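You operate a simulated robot arm through the tools that you are given. There is no shell and no other tool. Be economical: measure what you need, move in short steps, check, and stop when the job is done.

You are at the controls of a simulated robot arm. One attempt, no reset.

TASK
Put things in order on the top of the dark chest. At the end: the red dusting brush stands where the green type brush stood; the orange candle from the top of the dark chest is on the green box; the green type brush stands where the orange candle stood; the brown round brush stands where the red dusting brush stood; whatever was shut is shut again. Leave all else as you found it, and nothing knocked over. Set down upright: candle.

The check looks at the end state, three seconds after you hand in, the way a careful person would. Anything else that was tipped, shoved, dropped, spilled or broken makes it a failure.

THE ROBOT
A 6-joint arm with a two-finger gripper, fixed in place. Base frame: the origin is at the foot of the arm, x ahead of it, y to its left, z up; the work surface is at about z = 0.05. Readings come in m, degrees, newtons and seconds.
With the tool pointing down near the work surface it reaches from about 0.16 to 0.46 m from the base axis. Its first joint turns from -66.0 to 66.0 degrees. Payload 1.76 kg.
Tool frame: the origin (TCP) lies between the finger pads and is the grasp point; the fingertips stand 0.029 m ahead of it; z points along the fingers, y is the line along which they close. Largest opening 0.082 m; the body of the gripper starts 0.058 m behind the TCP.
Orientation is told as [roll, pitch, yaw] about the base's x, y, z axes, in that order, counted from this pose: with the fingers straight down and closing along the base's y, the tool's x points along the base's -x, its y along +y and its z along -z.

THE INTERFACE
- The arm moves only by the tool step_arm. Its argument "deltas" is a list of rows, each a list of 3 entries, a list of its own where there are three numbers: the turn, a rotation vector about the base's x, y, z in degrees, then the shift along the base's x, y, z in m, then the finger opening in m, from 0 to 0.082. In form: [[[wx, wy, wz], [tx, ty, tz], hand], ...]. A call has 1 to 8 rows; each row shifts and turns the commanded pose from where the row before left it. Rows are played at 5 a second. More than 0.05 m and 8.6 degrees between two rows, or a gripper value outside its range, and nothing of the call is played. A pose out of reach is approached as far as the arm can. The call stops where the force on the tool passes 40 N (or 10 N more than at its start, if that is more) or the arm is blocked; 0.2 s more then pass. Each finger halts on what it meets, pressing with about 34 N; the grip force reading is that of the motor and also rises with nothing between the fingers. The clock runs only during rows and for 0.2 s after the last one: add rows that do not move to give the fingers time. The reply holds the time, the measured pose of the TCP, the force on the tool along the base axes, the opening and the grip force, in the units named above and with some noise, with the torque about the TCP (base axes, N m) and any sound that the robot's microphone picked up, and new pictures: "pictures" is both (left out), scene, wrist or none.
- Cameras (640 x 400 px; columns grow to the right, rows downward): "scene" is fixed at [0.0587, 0.3295, 0.4422]; the picture's right is [-0.76, -0.65, 0.00], its down [-0.25, 0.30, -0.92] and it looks along [0.59, -0.70, -0.39] (base axes); focal length 287 px, centre (320, 200). "wrist" rides on the gripper at [0.079, 0.004, -0.09] in the tool frame; the picture's right is [-0.05, 1.00, 0.00], its down [-0.71, -0.04, -0.71] and it looks along [-0.71, -0.04, 0.71] (tool axes); focal length 256 px, centre (320, 200). There is no depth. A picture from a camera that has moved, and an enlarged one, comes with that camera's place and axes in the base frame and with its lens.
- close_up(camera, box): a new picture of the part [left, top, right, bottom] of that camera's present view, enlarged. It takes no simulated time.
- close_job(): hands the job in; it is judged then, once.

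Work in short steps. Places have to be worked out from the pictures, the camera data and where the tool is seen: move nearer, look again, correct. Check each grasp and each placing, and mend what went wrong. You have 120 turns and 200 pictures in all, those below and enlarged ones among them. Open the gripper and draw the arm clear of the work before you hand the job in, unless the task says otherwise; then end with one line.

The tools are called after "Call:" as name(argument=value, ...) on one line, values as JSON. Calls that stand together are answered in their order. step_arm: Moves the arm, as the interface text tells. Its arguments: {"type":"object","properties":{"deltas":{"type":"array","items":{"type":"array"}},"pictures":{"type":"string","enum":["both","scene","wrist","none"]}},"required":["deltas"]} The other tools are called the same way: close_up (camera, box) takes an enlarged picture of a part of a camera's view; close_job () hands the job in.

At the start:

```text
time: 0.0
position: [0.2407, -0.0381, 0.3476]
tool_rot: [-0.1, -0.1, 0.0]
wrist_force: [0.2, -0.7, -0.6]
ft_torque: [0.02, 0.01, -0.02]
finger_gap: 0.0818
gripper_force: 0.1
```

scene: 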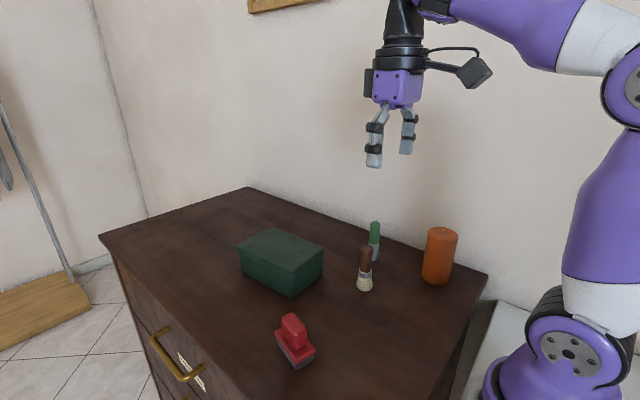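
wrist: 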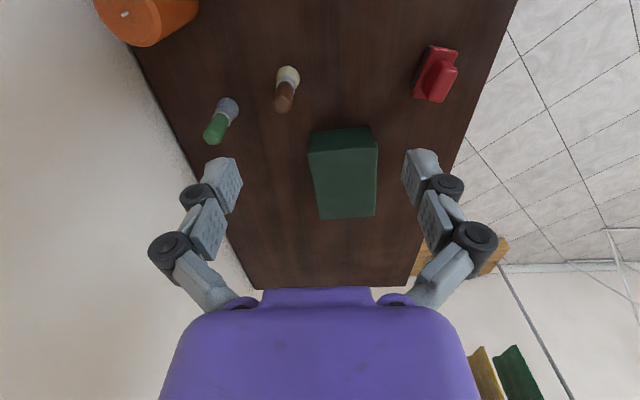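

I'll start with enlarged looks at the objects to measure them.

Call:
close_up(camera="scene", box=[220, 200, 500, 375])

Call:
close_up(camera="wrist", box=[80, 0, 530, 281])

```text
2.29 times, centred on (360, 288) of scene
camera zoom: at [0.0587, 0.3295, 0.4422], right [-0.76, -0.65, 0.0], down [-0.25, 0.3, -0.92], along [0.59, -0.7, -0.39], focal length 657 px, centre (229, 0)
```

zoom: 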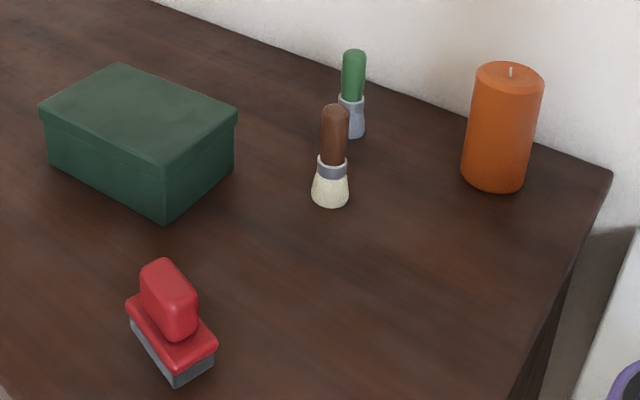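

```text
1.42 times, centred on (305, 140) of wrist
camera zoom: at [0.1612, -0.0336, 0.4359], right [0.05, 1.0, 0.0], down [0.7, -0.04, 0.71], along [0.71, -0.04, -0.71], focal length 364 px, centre (341, 285)
```

zoom: 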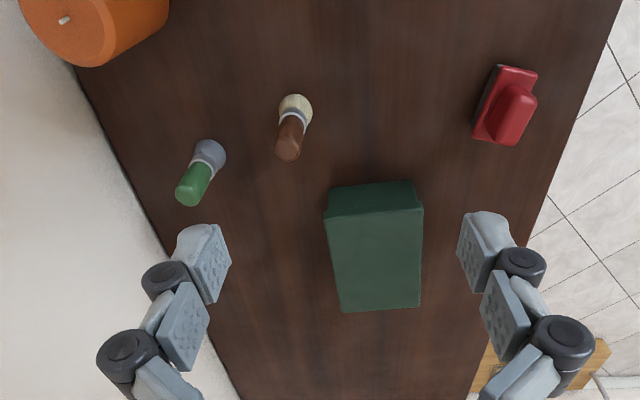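

The geometry gives these estimates:
- Candle: about (0.193, -0.214), top z≈0.155, diameter about 0.06.
- Green brush: (0.333, -0.189).
- Brown brush: (0.291, -0.086).
- Red brush: (0.283, 0.118).
- Box: x 0.385–0.54, y ±0.055, top about 0.103.

The back wall is near y=-0.29. I'll move above the candle with yaw -45 for a better view.

Call:
step_arm(deltas=[[[0, 0, -7.5], [-0.008, -0.029, -0.012], 0.082], [[0, 0, -7.5], [-0.008, -0.029, -0.012], 0.082], [[0, 0, -7.5], [-0.008, -0.029, -0.012], 0.082], [[0, 0, -7.5], [-0.008, -0.029, -0.012], 0.082], [[0, 0, -7.5], [-0.008, -0.029, -0.012], 0.082], [[0, 0, -7.5], [-0.008, -0.029, -0.012], 0.082], [[0, 0, 0], [0, 0, 0], 0.082], [[0, 0, 0], [0, 0, 0], 0.082]])

```text
time: 1.8
position: [0.1917, -0.2109, 0.2758]
tool_rot: [-0.1, -0.2, -45.0]
wrist_force: [-0.1, -0.1, 0.7]
ft_torque: [0.01, 0.01, -0.02]
finger_gap: 0.0822
gripper_force: 0.0
camera wrist: at [0.1399, -0.1518, 0.3645], right [0.74, 0.67, 0.0], down [0.47, -0.52, 0.71], along [0.47, -0.53, -0.71], focal length 256 px, centre (320, 200)
```

scene: 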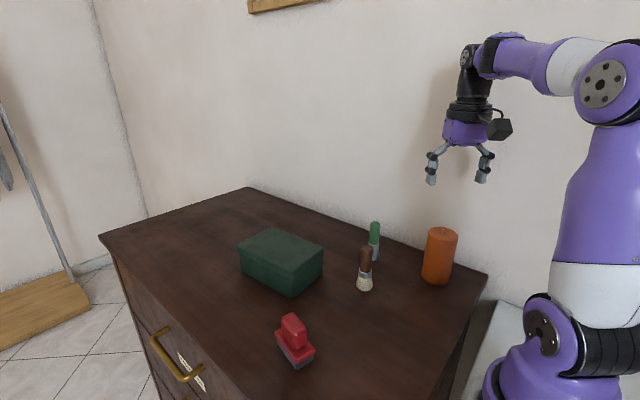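
wrist: 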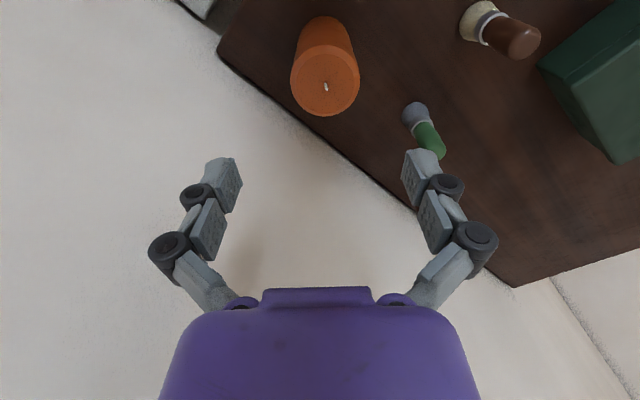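

From the wrist view the candle is at about (0.194, -0.209), almost directly under the tool. I'll go straight down, pausing above its top.

Call:
step_arm(deltas=[[[0, 0, 0], [0.001, 0.001, -0.03], 0.082], [[0, 0, 0], [0, 0, -0.03], 0.082], [[0, 0, 0], [0, 0, -0.02], 0.082], [[0, 0, 0], [0, 0, 0], 0.082]])

Call:
close_up(camera="scene", box=[380, 140, 540, 300])

```text
time: 2.8
position: [0.1946, -0.2118, 0.1944]
tool_rot: [-0.1, 0.0, -45.0]
wrist_force: [-0.3, 0.5, 0.1]
ft_torque: [0.02, -0.01, 0.03]
finger_gap: 0.0821
gripper_force: 0.1
camera wrist: at [0.1404, -0.1515, 0.2832], right [0.74, 0.67, 0.0], down [0.47, -0.52, 0.71], along [0.47, -0.53, -0.71], focal length 256 px, centre (320, 200)
```

scene: 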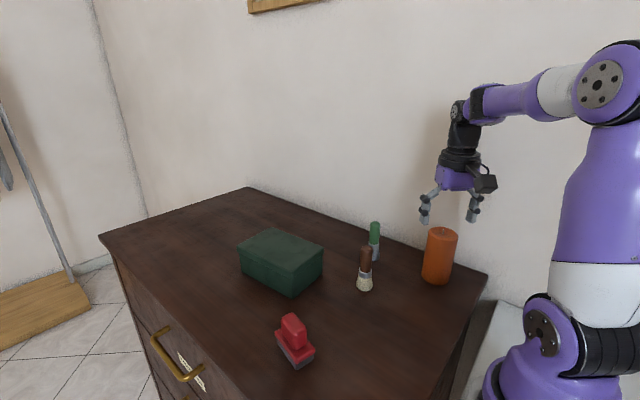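
wrist: 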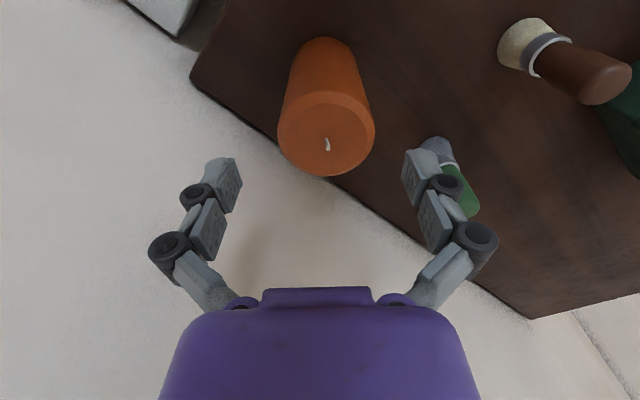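

```text
2.50 times, centred on (460, 220) of scene
camera zoom: at [0.0587, 0.3295, 0.4422], right [-0.76, -0.65, 0.0], down [-0.25, 0.3, -0.92], along [0.59, -0.7, -0.39], focal length 718 px, centre (-30, 150)
```

zoom: 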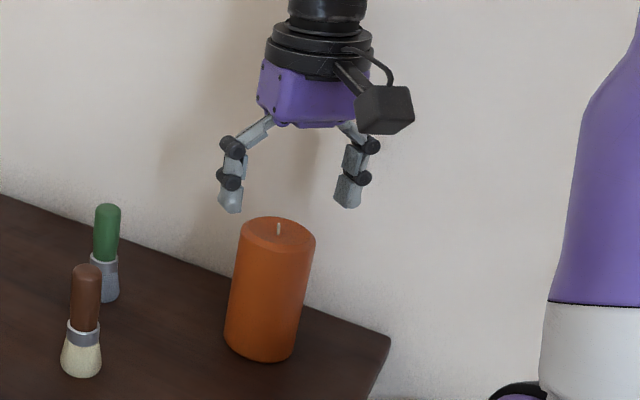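

The candle is centred to within a few mm. I'll nudge (+0.002, +0.003), descend to z≈0.115 and grip.

Call:
step_arm(deltas=[[[0, 0, 0], [0.002, 0.003, -0.02], 0.082], [[0, 0, 0], [0, 0, -0.03], 0.082], [[0, 0, 0], [0, 0, -0.03], 0.082], [[0, 0, 0], [0, 0, 0], 0.082]])

```text
time: 3.8
position: [0.1945, -0.2079, 0.1158]
tool_rot: [-0.2, -0.1, -45.0]
wrist_force: [-0.1, -0.5, 0.0]
ft_torque: [0.0, -0.02, 0.0]
finger_gap: 0.0822
gripper_force: 0.1
camera wrist: at [0.1425, -0.1487, 0.2039], right [0.74, 0.67, 0.0], down [0.47, -0.52, 0.71], along [0.47, -0.53, -0.71], focal length 256 px, centre (320, 200)
```

scene: 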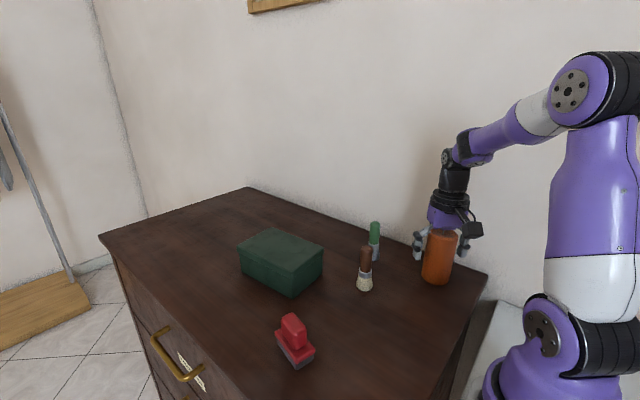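
wrist: 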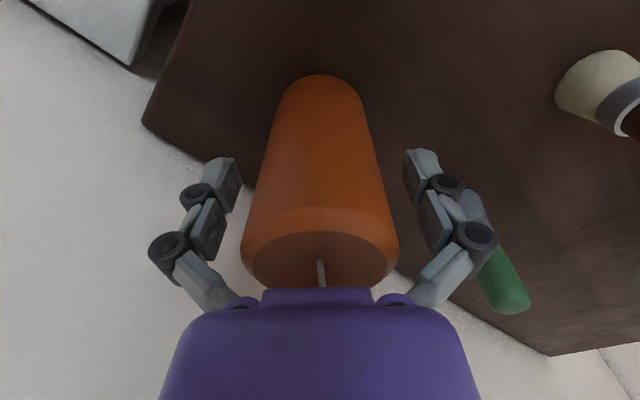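

The candle sits between the fingers, with its centre at about (0.196, -0.209). I'll close on it.

Call:
step_arm(deltas=[[[0, 0, 0], [0, 0, 0], 0.06], [[0, 0, 0], [0, 0, 0], 0.045], [[0, 0, 0], [0, 0, 0], 0.045], [[0, 0, 0], [0, 0, 0], 0.045]], pictures="wrist")

```text
time: 4.8
position: [0.1958, -0.2099, 0.1166]
tool_rot: [0.0, -0.4, -44.9]
wrist_force: [-4.8, 4.9, 20.0]
ft_torque: [0.01, -0.01, -0.01]
finger_gap: 0.059
gripper_force: 33.9
stopped in row 4: the force on the tool passed its limit at 41 N (the readings are from after the stop); the commanded pose is now the measured one
camera wrist: at [0.1429, -0.1491, 0.2057], right [0.74, 0.67, 0.0], down [0.47, -0.52, 0.71], along [0.48, -0.53, -0.7], focal length 256 px, centre (320, 200)
```

wrist: 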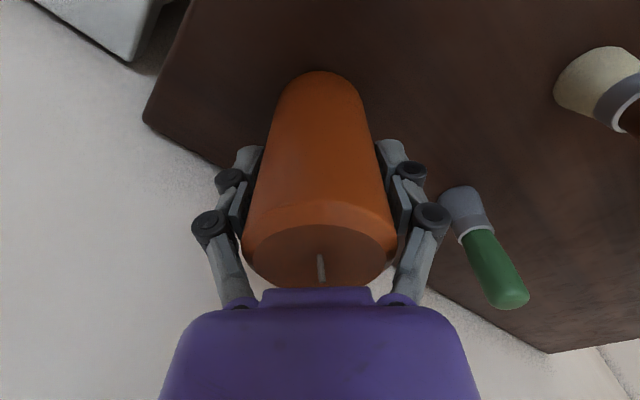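

Gripped at 0.059 m. I'll lift slowly while keeping the grip.

Call:
step_arm(deltas=[[[0, 0, 0], [0, 0, 0.01], 0.045], [[0, 0, 0], [0, 0, 0.02], 0.045], [[0, 0, 0], [0, 0, 0.03], 0.045], [[0, 0, 0], [0, 0, 0.04], 0.045], [[0, 0, 0], [0, 0, 0.03], 0.045], [[0, 0, 0], [0, 0, 0], 0.045]])

```text
time: 6.2
position: [0.1962, -0.2088, 0.2468]
tool_rot: [-0.2, -0.4, -45.0]
wrist_force: [-0.2, 0.3, -2.5]
ft_torque: [-0.02, -0.03, 0.02]
finger_gap: 0.0543
gripper_force: 34.0
camera wrist: at [0.1426, -0.1483, 0.335], right [0.74, 0.67, 0.0], down [0.47, -0.52, 0.71], along [0.47, -0.53, -0.7], focal length 256 px, centre (320, 200)
```

scene: 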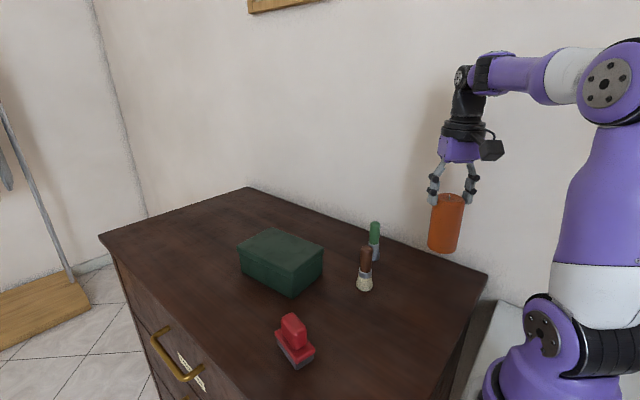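
wrist: 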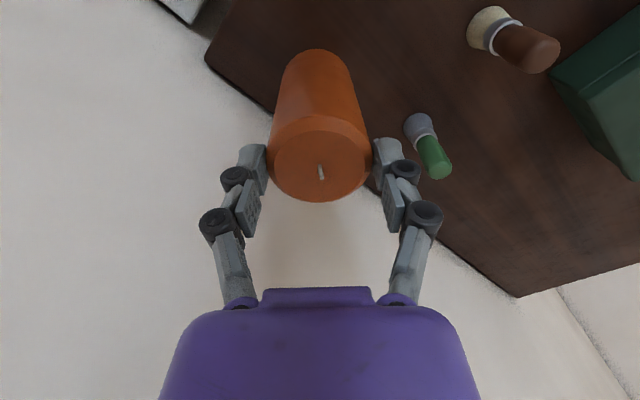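

The candle may have slipped down in the grip, so I'll check closely before moving on.

Call:
close_up(camera="scene", box=[380, 120, 540, 280])

Call:
close_up(camera="wrist", box=[200, 30, 440, 230])

```text
2.50 times, centred on (460, 200) of scene
camera zoom: at [0.0587, 0.3295, 0.4422], right [-0.76, -0.65, 0.0], down [-0.25, 0.3, -0.92], along [0.59, -0.7, -0.39], focal length 718 px, centre (-30, 200)
```

zoom: 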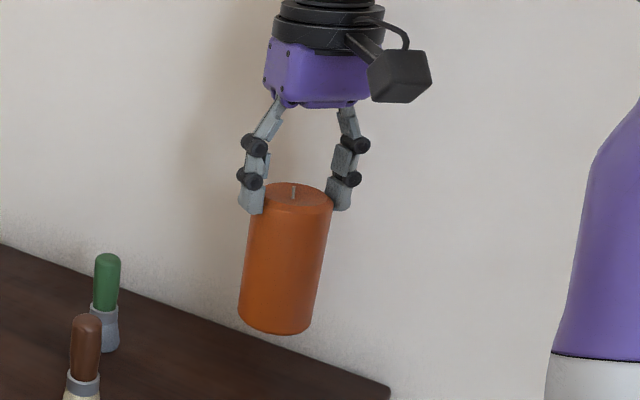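

```text
2.00 times, centred on (320, 130) of wrist
camera zoom: at [0.1426, -0.1483, 0.335], right [0.74, 0.67, 0.0], down [0.47, -0.52, 0.71], along [0.47, -0.53, -0.7], focal length 512 px, centre (320, 340)
```

zoom: 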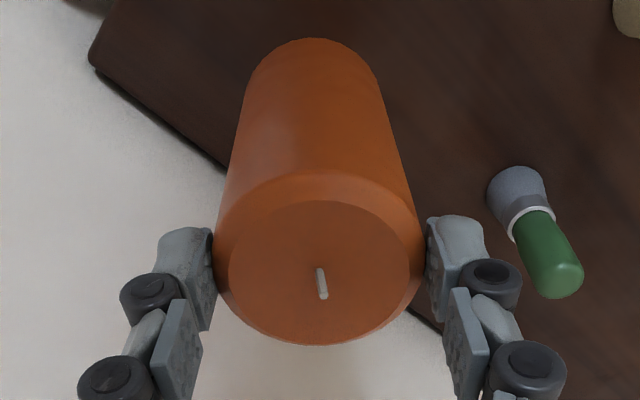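

The candle slid to the fingertips. The slanting upper links most likely wedged on its top edge during the grip. I'll lower it back where it stood and regrip higher up the fingers' pads, with TCP near 0.143.

Call:
step_arm(deltas=[[[0, 0, 0], [0, 0, -0.02], 0.045], [[0, 0, 0], [0, 0, -0.02], 0.045], [[0, 0, 0], [0, 0, -0.015], 0.045], [[0, 0, 0], [0, 0, -0.008], 0.045], [[0, 0, 0], [0, 0, 0], 0.045]])

```text
time: 7.4
position: [0.1966, -0.2084, 0.1837]
tool_rot: [-0.1, -0.3, -45.0]
wrist_force: [0.3, 0.1, -2.3]
ft_torque: [-0.01, -0.01, -0.02]
finger_gap: 0.0542
gripper_force: 33.9
camera wrist: at [0.1427, -0.1489, 0.2715], right [0.74, 0.67, 0.0], down [0.47, -0.52, 0.71], along [0.47, -0.53, -0.7], focal length 256 px, centre (320, 200)
```

scene: 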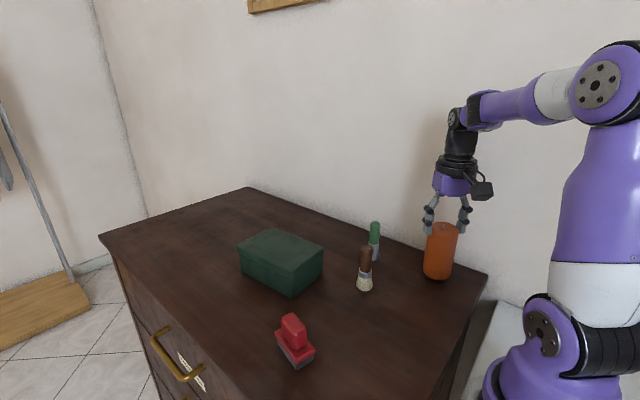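
wrist: 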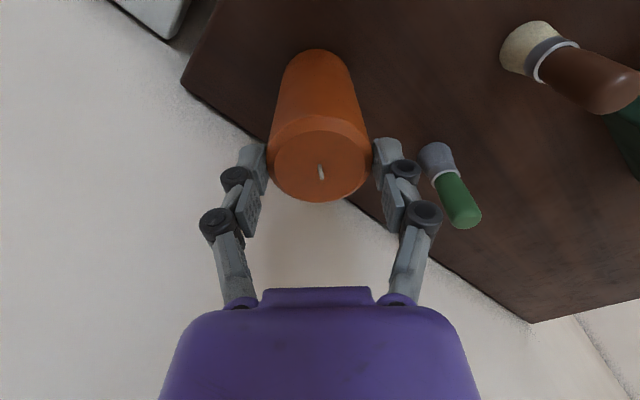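

The grip is stable at the tips with no further slip. I'll lower in small steps until it touches down.

Call:
step_arm(deltas=[[[0, 0, 0], [0, 0, -0.003], 0.045], [[0, 0, 0], [0, 0, -0.002], 0.045], [[0, 0, 0], [0, 0, 0], 0.045]], pictures="none")

```text
time: 8.2
position: [0.1963, -0.2086, 0.1779]
tool_rot: [-0.1, -0.3, -45.0]
wrist_force: [-0.9, -0.2, -2.3]
ft_torque: [0.03, 0.01, 0.01]
finger_gap: 0.0544
gripper_force: 34.0
```

Call:
step_arm(deltas=[[[0, 0, 0], [0, 0, -0.002], 0.045], [[0, 0, 0], [0, 0, -0.002], 0.045], [[0, 0, 0], [0, 0, 0], 0.045]], pictures="none")

```text
time: 9.0
position: [0.1953, -0.209, 0.1747]
tool_rot: [-0.1, -0.2, -45.0]
wrist_force: [-0.3, 0.5, -2.0]
ft_torque: [0.02, 0.01, 0.0]
finger_gap: 0.0542
gripper_force: 34.3
```

No contact yet (weight still about 2.3 N), so I'll continue in 2 mm steps.

Call:
step_arm(deltas=[[[0, 0, 0], [0, 0, -0.002], 0.045], [[0, 0, 0], [0, 0, -0.002], 0.045], [[0, 0, 0], [0, 0, 0], 0.045]], pictures="scene")

Call:
close_up(camera="scene", box=[380, 160, 540, 320])

```text
time: 9.8
position: [0.1959, -0.2101, 0.1706]
tool_rot: [-0.2, -0.5, -45.1]
wrist_force: [-2.9, -7.6, 18.9]
ft_torque: [-0.44, -0.1, -0.09]
finger_gap: 0.0546
gripper_force: 33.9
```

scene: 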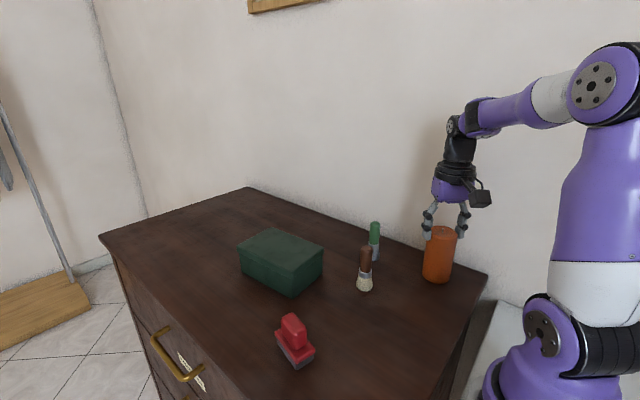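

```text
2.50 times, centred on (460, 240) of scene
camera zoom: at [0.0587, 0.3295, 0.4422], right [-0.76, -0.65, 0.0], down [-0.25, 0.3, -0.92], along [0.59, -0.7, -0.39], focal length 718 px, centre (-30, 100)
```

zoom: 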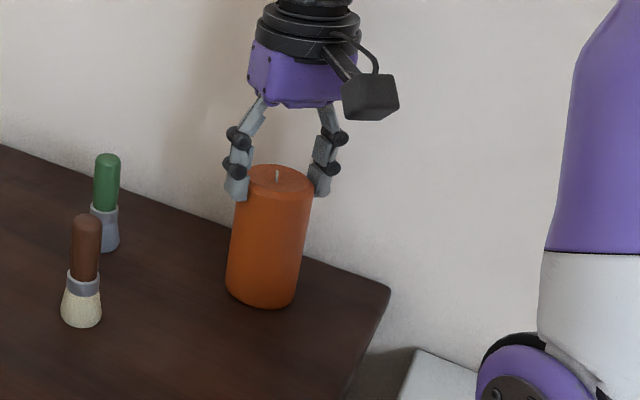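

It has touched down. I'll open the hand, then lower to TCP z≈0.143 for a better hold.

Call:
step_arm(deltas=[[[0, 0, 0], [0, 0, 0.001], 0.055], [[0, 0, 0], [0, 0, 0], 0.065], [[0, 0, 0], [0, 0, 0], 0.082], [[0, 0, 0], [0, 0, 0], 0.082]])

Call:
close_up(camera="scene", box=[380, 160, 540, 320])

```text
time: 10.8
position: [0.1956, -0.2099, 0.1714]
tool_rot: [-0.1, -0.3, -44.9]
wrist_force: [-0.4, -0.3, 0.0]
ft_torque: [-0.02, -0.02, -0.01]
finger_gap: 0.0818
gripper_force: 0.2
camera wrist: at [0.143, -0.1491, 0.2597], right [0.74, 0.67, 0.0], down [0.47, -0.52, 0.71], along [0.47, -0.53, -0.7], focal length 256 px, centre (320, 200)
```

scene: 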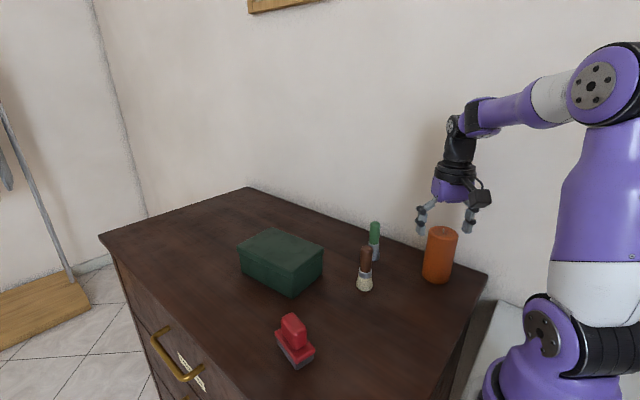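
wrist: 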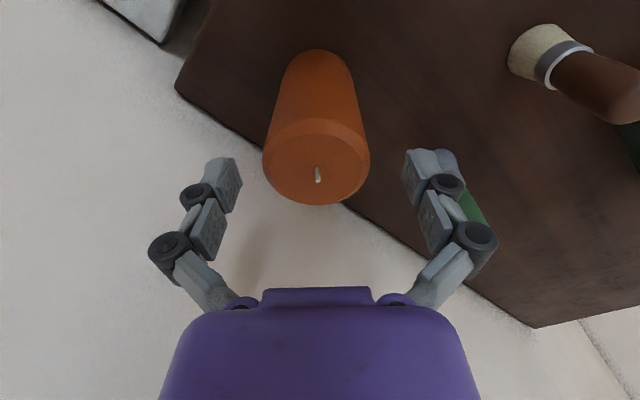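

```text
2.50 times, centred on (460, 240) of scene
camera zoom: at [0.0587, 0.3295, 0.4422], right [-0.76, -0.65, 0.0], down [-0.25, 0.3, -0.92], along [0.59, -0.7, -0.39], focal length 718 px, centre (-30, 100)
```

zoom: 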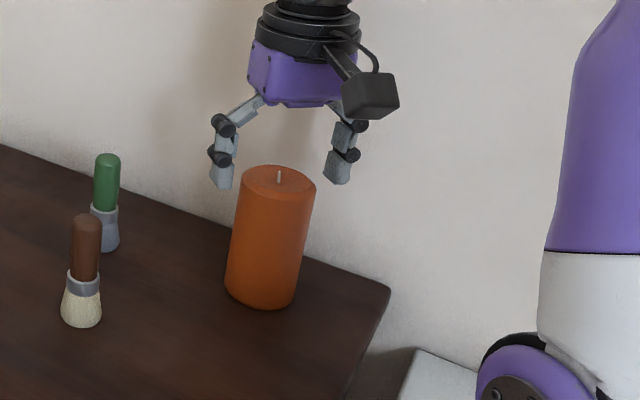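

The candle stands upright and free at its spot. I'll lower to z≈0.144 and regrip.

Call:
step_arm(deltas=[[[0, 0, 0], [0, 0, -0.015], 0.082], [[0, 0, 0], [0, 0, -0.012], 0.082], [[0, 0, 0], [0, 0, 0], 0.065], [[0, 0, 0], [0, 0, 0], 0.05], [[0, 0, 0], [0, 0, 0], 0.045], [[0, 0, 0], [0, 0, 0], 0.045]])

Call:
close_up(camera="scene", box=[380, 160, 540, 320])

```text
time: 12.2
position: [0.1958, -0.2089, 0.1451]
tool_rot: [0.0, -0.3, -45.0]
wrist_force: [-2.7, -2.1, 6.2]
ft_torque: [-0.01, 0.15, 0.02]
finger_gap: 0.0542
gripper_force: 34.5
camera wrist: at [0.1428, -0.1491, 0.2333], right [0.74, 0.67, 0.0], down [0.47, -0.52, 0.71], along [0.47, -0.53, -0.7], focal length 256 px, centre (320, 200)
```

scene: 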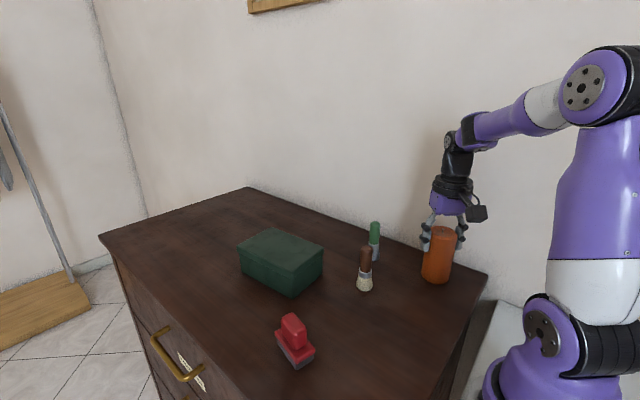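
wrist: 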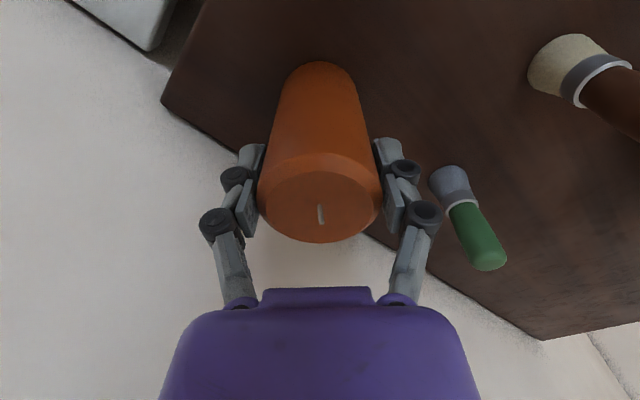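

```text
2.50 times, centred on (460, 240) of scene
camera zoom: at [0.0587, 0.3295, 0.4422], right [-0.76, -0.65, 0.0], down [-0.25, 0.3, -0.92], along [0.59, -0.7, -0.39], focal length 718 px, centre (-30, 100)
```

zoom: 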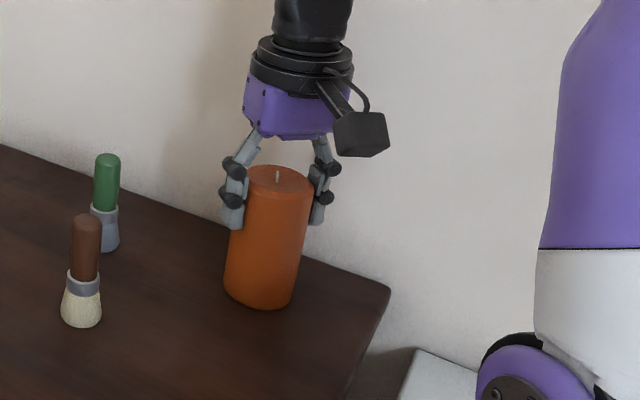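

Solid grip (gap 0.0542), with the candle base 0.095 below the TCP. I'll lift to z≈0.28.

Call:
step_arm(deltas=[[[0, 0, 0], [0, 0, 0.01], 0.045], [[0, 0, 0], [0, 0, 0.025], 0.045], [[0, 0, 0], [0, 0, 0.03], 0.045], [[0, 0, 0], [0, 0, 0.035], 0.045], [[0, 0, 0], [0, 0, 0.035], 0.045], [[0, 0, 0], [0, 0, 0], 0.045]], pictures="wrist")

```text
time: 13.6
position: [0.1958, -0.2102, 0.2797]
tool_rot: [-0.1, -0.4, -44.9]
wrist_force: [-0.5, 0.6, -2.2]
ft_torque: [0.01, -0.05, 0.04]
finger_gap: 0.0544
gripper_force: 34.2
camera wrist: at [0.1431, -0.1491, 0.369], right [0.74, 0.67, 0.0], down [0.47, -0.52, 0.71], along [0.47, -0.53, -0.7], focal length 256 px, centre (320, 200)
```

wrist: 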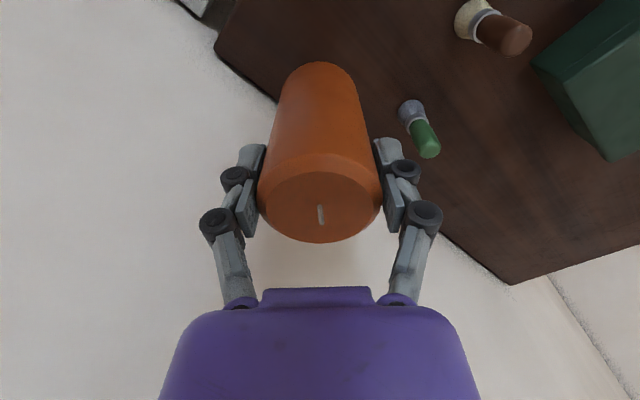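

No slip. I'll carry it toward the box and turn the yaw back to 0.

Call:
step_arm(deltas=[[[0, 0, 6.4], [0.026, 0.0295, 0], 0.045], [[0, 0, 6.4], [0.026, 0.0295, 0], 0.045], [[0, 0, 6.4], [0.026, 0.0295, 0], 0.045], [[0, 0, 6.4], [0.026, 0.0295, 0], 0.045], [[0, 0, 6.4], [0.026, 0.0295, 0], 0.045], [[0, 0, 6.4], [0.026, 0.0295, 0], 0.045], [[0, 0, 6.4], [0.026, 0.0295, 0], 0.045], [[0, 0, 0], [0, 0, 0], 0.045]])

```text
time: 15.4
position: [0.3777, -0.0023, 0.2793]
tool_rot: [0.0, -0.1, -0.1]
wrist_force: [0.4, -0.6, -2.7]
ft_torque: [0.01, 0.0, 0.03]
finger_gap: 0.0543
gripper_force: 33.8
camera wrist: at [0.2993, 0.0033, 0.3687], right [0.05, 1.0, 0.0], down [0.7, -0.04, 0.71], along [0.71, -0.04, -0.7], focal length 256 px, centre (320, 200)
```

scene: 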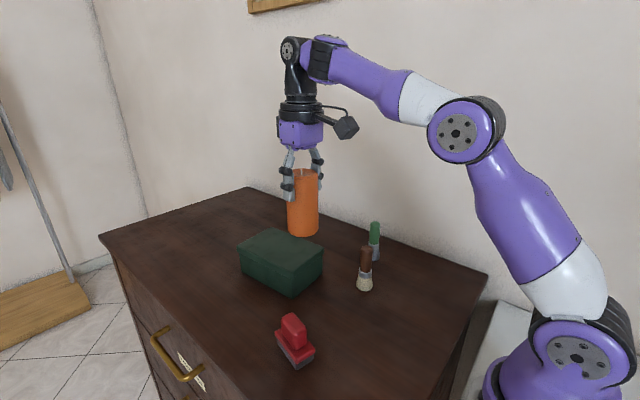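
wrist: 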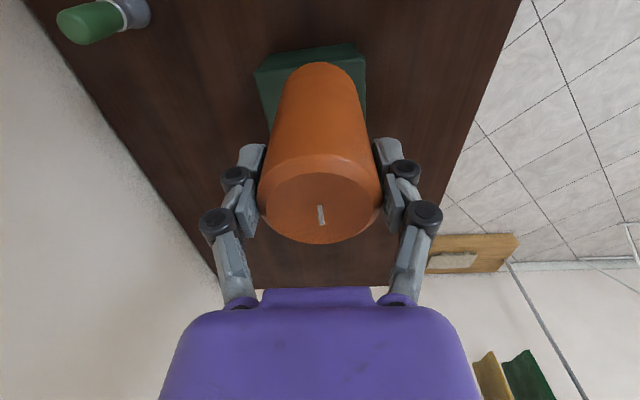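

The near edge of the box is at x≈0.395, centred at y≈-0.006. I'll advance to x≈0.45 and lower toward z≈0.215.

Call:
step_arm(deltas=[[[0, 0, 0], [0.03, -0.001, 0], 0.045], [[0, 0, 0], [0.03, -0.001, 0], 0.045], [[0, 0, 0], [0.012, -0.001, -0.02], 0.045], [[0, 0, 0], [0, 0, -0.02], 0.045], [[0, 0, 0], [0, 0, -0.02], 0.045], [[0, 0, 0], [0, 0, 0], 0.045]])

Call:
close_up(camera="scene", box=[220, 140, 380, 300])

```text
time: 16.8
position: [0.4193, -0.0064, 0.2128]
tool_rot: [-0.1, -0.3, -0.2]
wrist_force: [-1.0, -0.5, -0.3]
ft_torque: [0.04, 0.03, 0.01]
finger_gap: 0.0543
gripper_force: 34.7
out of reach, approached as far as the arm can: row 1, 2
camera wrist: at [0.3405, 0.0004, 0.301], right [0.06, 1.0, 0.0], down [0.7, -0.04, 0.71], along [0.71, -0.04, -0.7], focal length 256 px, centre (320, 200)
```

scene: 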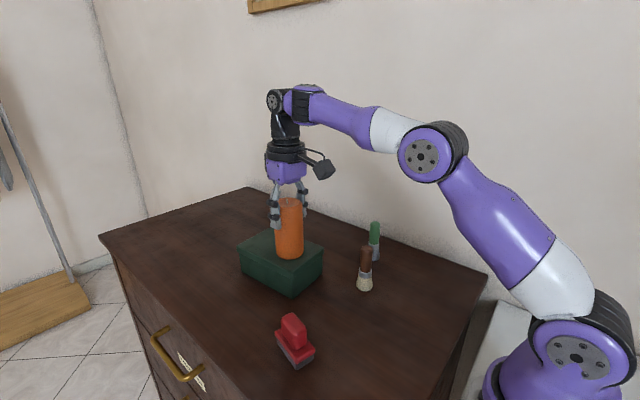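
wrist: 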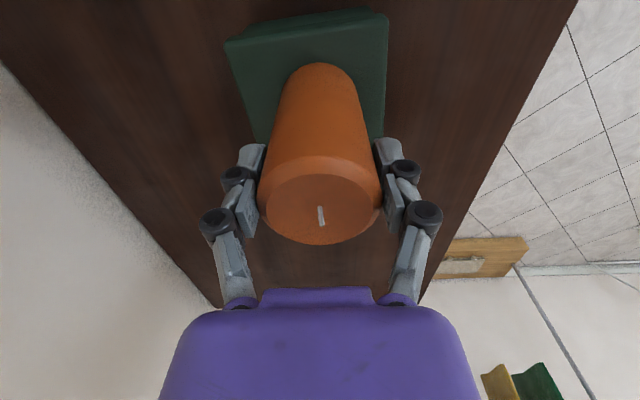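

```text
2.50 times, centred on (300, 220) of scene
camera zoom: at [0.0587, 0.3295, 0.4422], right [-0.76, -0.65, 0.0], down [-0.25, 0.3, -0.92], along [0.59, -0.7, -0.39], focal length 718 px, centre (370, 150)
```

zoom: 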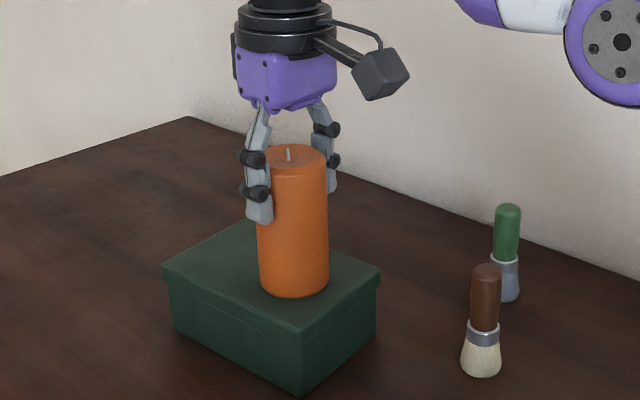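

Arm reach limited it to x≈0.419. The candle is over the box but close to its near edge. I'll try further forward here, raising slightly to stay clear of the lid.

Call:
step_arm(deltas=[[[0, 0, 0], [0, 0, 0.006], 0.045], [[0, 0, 0], [0.015, -0.003, 0], 0.045], [[0, 0, 0], [0.015, -0.003, 0], 0.045], [[0, 0, 0], [0, 0, 0], 0.045]])

```text
time: 17.8
position: [0.4404, -0.0102, 0.2135]
tool_rot: [0.0, -0.2, -0.2]
wrist_force: [-0.2, 0.5, -2.2]
ft_torque: [-0.03, 0.04, 0.02]
finger_gap: 0.0542
gripper_force: 34.1
out of reach, approached as far as the arm can: row 3
camera wrist: at [0.3605, -0.0055, 0.302], right [0.06, 1.0, 0.0], down [0.7, -0.04, 0.71], along [0.71, -0.04, -0.7], focal length 256 px, centre (320, 200)
```

scene: 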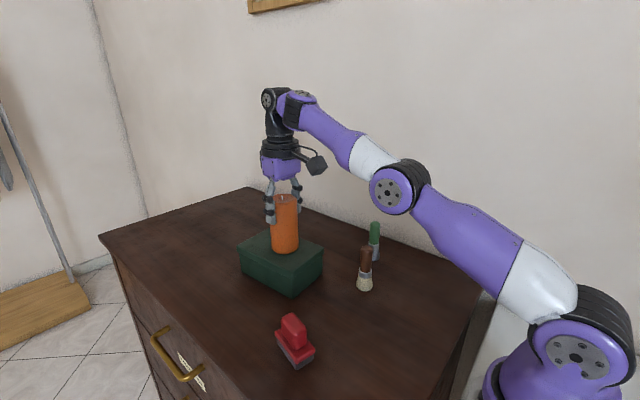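
wrist: 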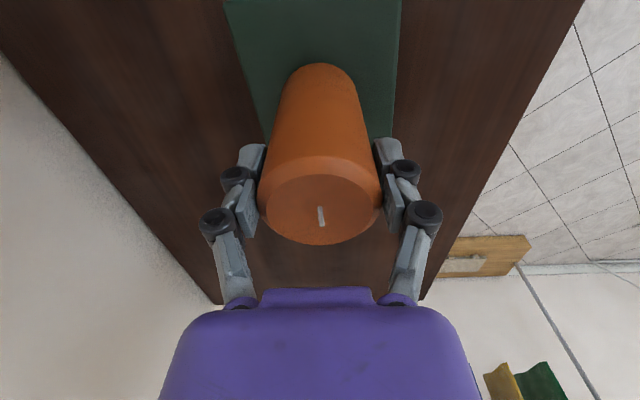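

At x=0.44 it is well inside the lid. I'll lower gently to contact, expected near z≈0.198.

Call:
step_arm(deltas=[[[0, 0, 0], [0, 0, -0.006], 0.045], [[0, 0, 0], [0, 0, -0.003], 0.045], [[0, 0, 0], [0, 0, 0], 0.045]], pictures="none")

Call:
step_arm(deltas=[[[0, 0, 0], [0, 0, -0.003], 0.045], [[0, 0, 0], [0, 0, 0], 0.045]], pictures="scene")

Call:
close_up(camera="scene", box=[220, 140, 380, 300])

```text
time: 18.6
position: [0.4392, -0.0118, 0.2052]
tool_rot: [-0.1, -0.3, -0.1]
wrist_force: [1.5, -4.9, 20.7]
ft_torque: [-0.21, -0.24, 0.01]
finger_gap: 0.0545
gripper_force: 33.9
```

```text
time: 19.2
position: [0.4393, -0.0112, 0.2038]
tool_rot: [-0.1, -0.4, 0.0]
wrist_force: [-0.9, -1.4, 20.5]
ft_torque: [-0.04, 0.01, 0.03]
finger_gap: 0.0543
gripper_force: 33.8
```

scene: 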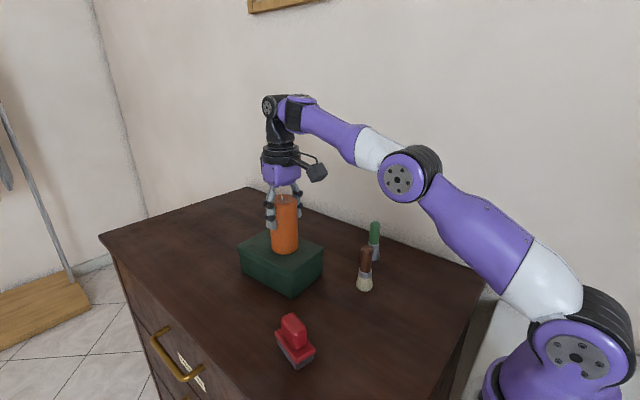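

```text
2.50 times, centred on (300, 220) of scene
camera zoom: at [0.0586, 0.3295, 0.4423], right [-0.76, -0.65, 0.0], down [-0.25, 0.3, -0.92], along [0.59, -0.7, -0.39], focal length 718 px, centre (370, 150)
```

zoom: 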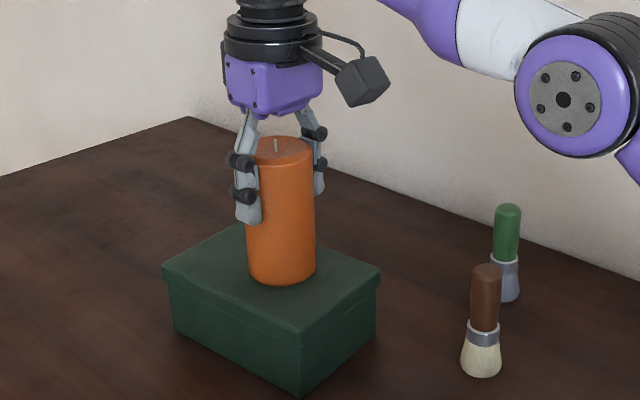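

It is standing on the box with about 20 N contact and no torque. I'll ease up 2 mm and open.

Call:
step_arm(deltas=[[[0, 0, 0], [0, 0, 0.002], 0.05], [[0, 0, 0], [0, 0, 0], 0.06], [[0, 0, 0], [0, 0, 0], 0.075], [[0, 0, 0], [0, 0, 0], 0.082], [[0, 0, 0], [0, 0, 0], 0.082]])

```text
time: 20.4
position: [0.4393, -0.0101, 0.204]
tool_rot: [-0.1, -0.4, -0.3]
wrist_force: [0.5, 0.2, -0.5]
ft_torque: [-0.01, -0.01, -0.02]
finger_gap: 0.0821
gripper_force: 0.1
camera wrist: at [0.3603, -0.0051, 0.2923], right [0.06, 1.0, 0.0], down [0.7, -0.04, 0.71], along [0.71, -0.04, -0.7], focal length 256 px, centre (320, 200)
```

scene: 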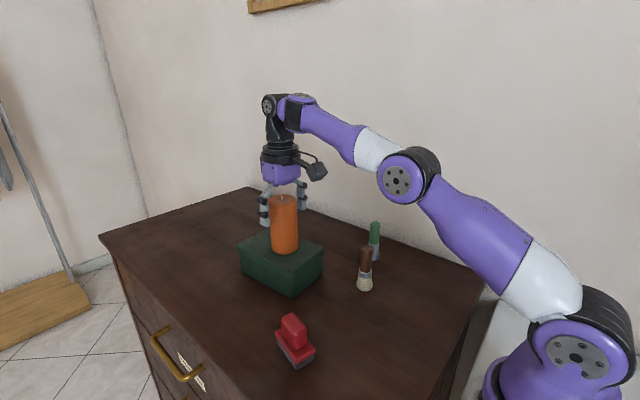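
wrist: 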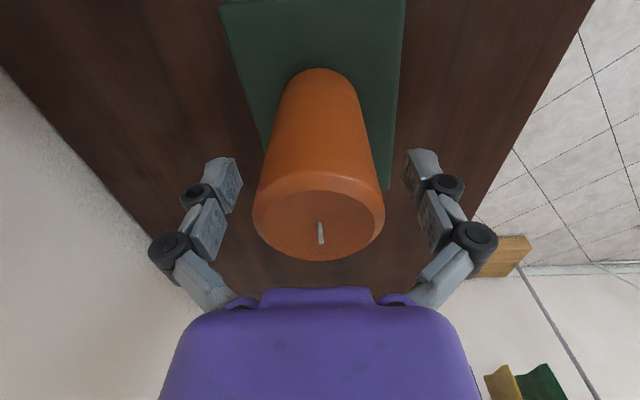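

The candle stands free and upright on the box. I'll retreat backwards and up, then head towards the green brush with yaw turning to -30.

Call:
step_arm(deltas=[[[0, 0, 0], [-0.02, 0, 0.006], 0.082], [[0, 0, 0], [-0.035, 0, 0.02], 0.082], [[0, 0, -2], [-0.035, 0, 0.035], 0.082], [[0, 0, -7], [-0.01, -0.035, 0.01], 0.082], [[0, 0, -7], [0, -0.04, 0], 0.082], [[0, 0, -7], [0, -0.04, 0], 0.082], [[0, 0, -7], [0, -0.035, 0], 0.082], [[0, 0, 0], [0, 0, 0], 0.082]])

```text
time: 22.2
position: [0.3386, -0.1615, 0.2747]
tool_rot: [-0.1, -0.2, -30.1]
wrist_force: [-0.1, -0.6, 0.0]
ft_torque: [-0.02, 0.02, 0.01]
finger_gap: 0.082
gripper_force: 0.1
camera wrist: at [0.2728, -0.1171, 0.3634], right [0.55, 0.84, 0.0], down [0.59, -0.39, 0.71], along [0.59, -0.39, -0.7], focal length 256 px, centre (320, 200)
```

scene: 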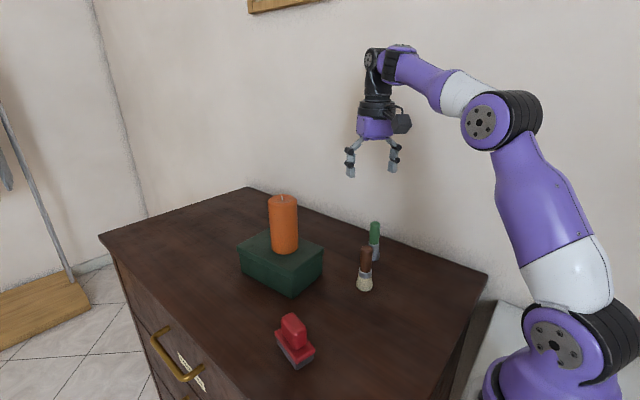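
wrist: 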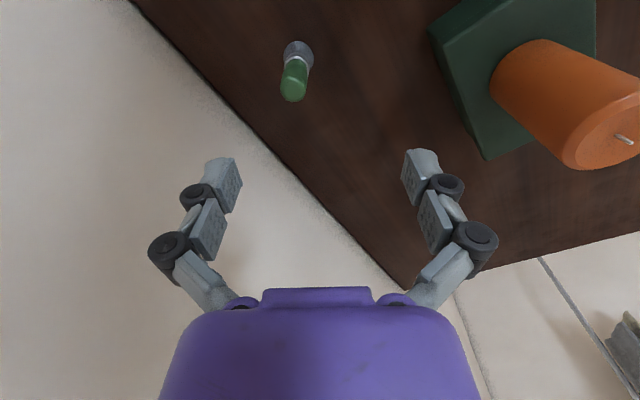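

Green brush now estimated at (0.332, -0.187). I'll centre over it and descend to z≈0.19 to refine.

Call:
step_arm(deltas=[[[0, 0, 0], [-0.006, -0.025, -0.01], 0.082], [[0, 0, 0], [0, 0, -0.035], 0.082], [[0, 0, 0], [0, 0, -0.035], 0.082], [[0, 0, 0], [0, 0, 0], 0.082]], pictures="wrist")

Call:
close_up(camera="scene", box=[300, 150, 460, 310])

```text
time: 23.2
position: [0.3337, -0.1854, 0.194]
tool_rot: [-0.1, -0.4, -30.3]
wrist_force: [-0.3, 1.2, 0.1]
ft_torque: [0.01, 0.0, 0.01]
finger_gap: 0.0818
gripper_force: 0.1
camera wrist: at [0.2673, -0.141, 0.283], right [0.55, 0.84, 0.0], down [0.59, -0.38, 0.71], along [0.59, -0.39, -0.7], focal length 256 px, centre (320, 200)
```

wrist: 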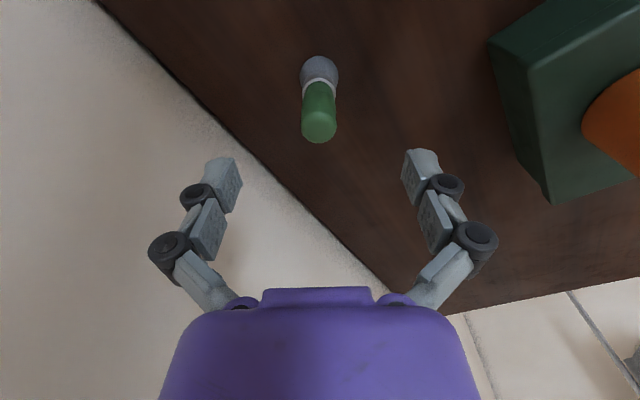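

```text
2.50 times, centred on (380, 230) of scene
camera zoom: at [0.0587, 0.3295, 0.4422], right [-0.76, -0.65, 0.0], down [-0.25, 0.3, -0.92], along [0.59, -0.7, -0.39], focal length 718 px, centre (170, 125)
```

zoom: 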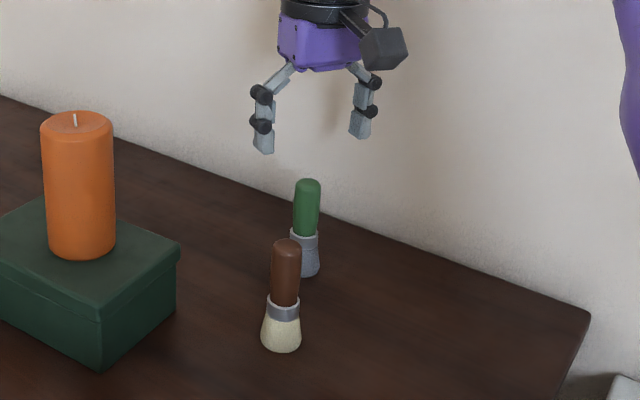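

Well centred. The handle spans z≈0.09–0.137. I'll descend to z≈0.121 and close.

Call:
step_arm(deltas=[[[0, 0, 0], [0, -0.001, -0.035], 0.082], [[0, 0, 0], [0, 0, -0.037], 0.082], [[0, 0, 0], [0, 0, 0], 0.06], [[0, 0, 0], [0, 0, 0], 0.035], [[0, 0, 0], [0, 0, 0], 0.015], [[0, 0, 0], [0, 0, 0], 0.01], [[0, 0, 0], [0, 0, 0], 0.01]])

Call:
close_up(camera="scene", box=[300, 150, 460, 310])

```text
time: 24.8
position: [0.3339, -0.187, 0.1235]
tool_rot: [-0.1, -0.3, -30.2]
wrist_force: [0.3, 0.1, 0.8]
ft_torque: [0.0, -0.03, 0.03]
finger_gap: 0.0219
gripper_force: 33.5
camera wrist: at [0.2663, -0.1418, 0.2114], right [0.55, 0.84, 0.0], down [0.59, -0.38, 0.71], along [0.59, -0.39, -0.7], focal length 256 px, centre (320, 200)
```

scene: 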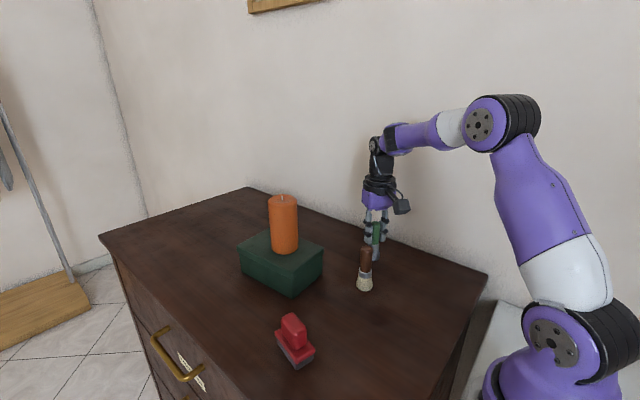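
wrist: 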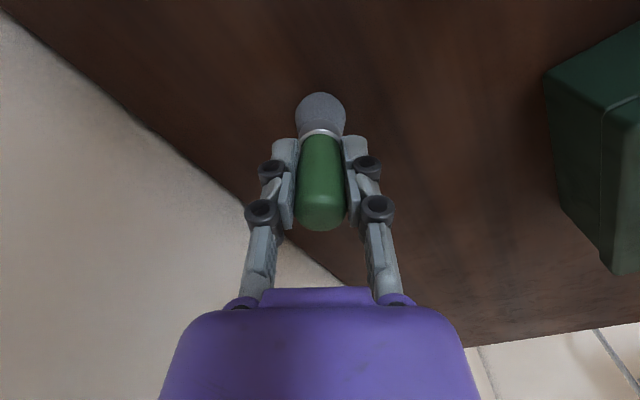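

```text
2.50 times, centred on (380, 230) of scene
camera zoom: at [0.0587, 0.3295, 0.4422], right [-0.76, -0.65, 0.0], down [-0.25, 0.3, -0.92], along [0.59, -0.7, -0.39], focal length 718 px, centre (170, 125)
```

zoom: 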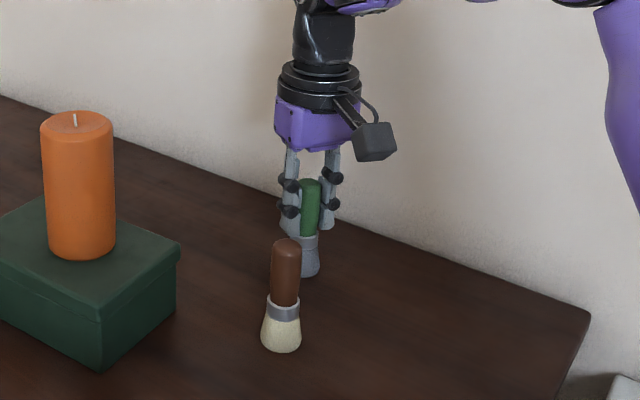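

The green brush is held (gap 0.022), with its place noted as (0.333, -0.187). I'll lift and carry it to the candle's old place (0.196, -0.209).

Call:
step_arm(deltas=[[[0, 0, 0], [0, 0, 0.01], 0.01], [[0, 0, 0], [0, 0, 0.03], 0.01], [[0, 0, 0], [0, 0, 0.035], 0.01], [[0, 0, -5], [-0.045, -0.007, 0], 0.01], [[0, 0, -5], [-0.046, -0.007, 0], 0.01], [[0, 0, -5], [-0.046, -0.007, 0], 0.01], [[0, 0, 0], [0, 0, 0], 0.01], [[0, 0, 0], [0, 0, 0], 0.01]])

```text
time: 26.6
position: [0.1962, -0.2066, 0.1972]
tool_rot: [-0.2, -0.3, -45.2]
wrist_force: [0.0, 0.4, -0.4]
ft_torque: [0.0, -0.04, -0.01]
finger_gap: 0.0219
gripper_force: 33.7
camera wrist: at [0.144, -0.1462, 0.2855], right [0.75, 0.67, 0.0], down [0.47, -0.52, 0.71], along [0.47, -0.53, -0.7], focal length 256 px, centre (320, 200)
```

scene: 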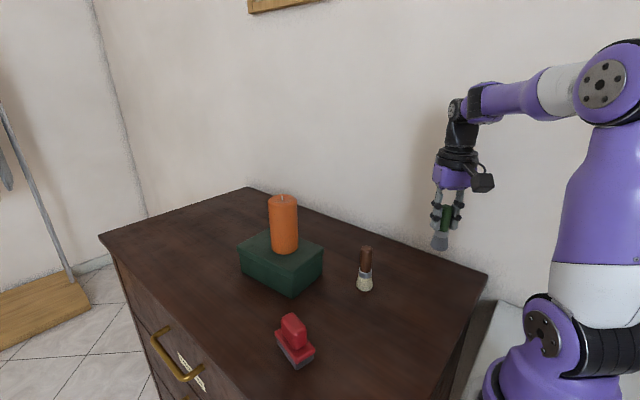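
wrist: 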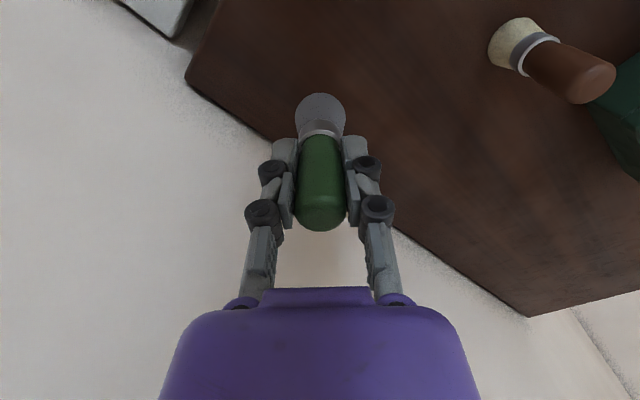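

The brush hangs straight. I'll lower almost to the table height and read the force.

Call:
step_arm(deltas=[[[0, 0, 0], [0, -0.001, -0.03], 0.01], [[0, 0, 0], [0, 0, -0.03], 0.01], [[0, 0, 0], [0, 0, -0.01], 0.01], [[0, 0, 0], [0, 0, -0.002], 0.01], [[0, 0, 0], [0, 0, 0], 0.01]], pictures="scene")

Call:
close_up(camera="scene", box=[380, 160, 540, 320])

```text
time: 27.8
position: [0.1971, -0.207, 0.1253]
tool_rot: [-0.1, -0.2, -45.3]
wrist_force: [0.1, 0.3, -1.4]
ft_torque: [0.03, 0.02, 0.02]
finger_gap: 0.0216
gripper_force: 34.1
```

scene: 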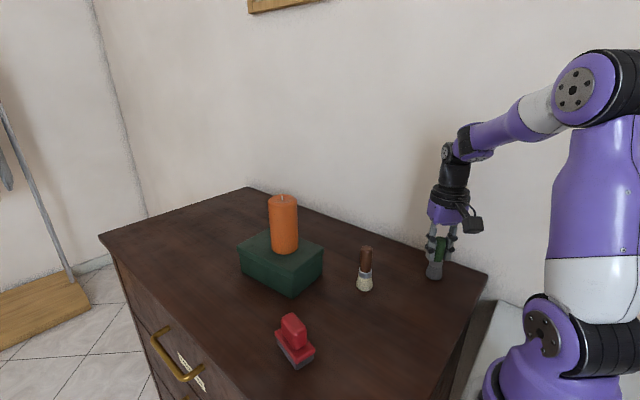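

```text
2.50 times, centred on (460, 240) of scene
camera zoom: at [0.0587, 0.3295, 0.4422], right [-0.76, -0.65, 0.0], down [-0.25, 0.3, -0.92], along [0.59, -0.7, -0.39], focal length 718 px, centre (-30, 100)
```

zoom: 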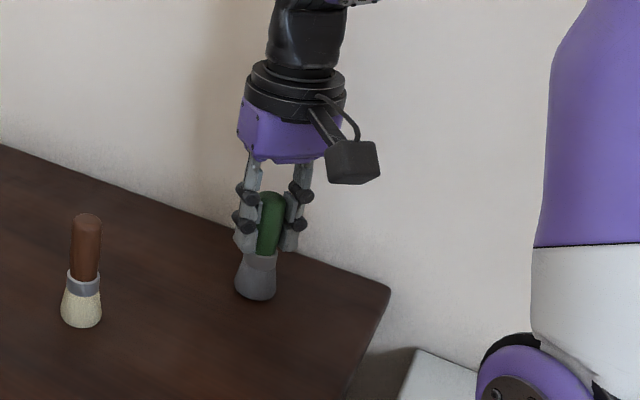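

Almost down. The candle's base centre appeared about 5 mm to the picture's right, so I'll shift (-0.003, -0.002) and lower to contact.

Call:
step_arm(deltas=[[[0, 0, 0], [-0.003, -0.002, 0], 0.01], [[0, 0, 0], [0, 0, -0.002], 0.01], [[0, 0, 0], [0, 0, 0], 0.01]], pictures="none")

Call:
step_arm(deltas=[[[0, 0, 0], [0, 0, -0.0015], 0.01], [[0, 0, 0], [0, 0, 0], 0.01]], pictures="none")

```text
time: 28.6
position: [0.1944, -0.2099, 0.1247]
tool_rot: [-0.1, -0.3, -45.1]
wrist_force: [0.8, -0.6, -1.0]
ft_torque: [0.02, -0.03, 0.01]
finger_gap: 0.0216
gripper_force: 34.3
```

```text
time: 29.2
position: [0.1936, -0.2105, 0.1229]
tool_rot: [-0.1, -0.3, -45.2]
wrist_force: [-4.3, 3.8, 22.5]
ft_torque: [0.26, 0.21, 0.07]
finger_gap: 0.0217
gripper_force: 34.4
```

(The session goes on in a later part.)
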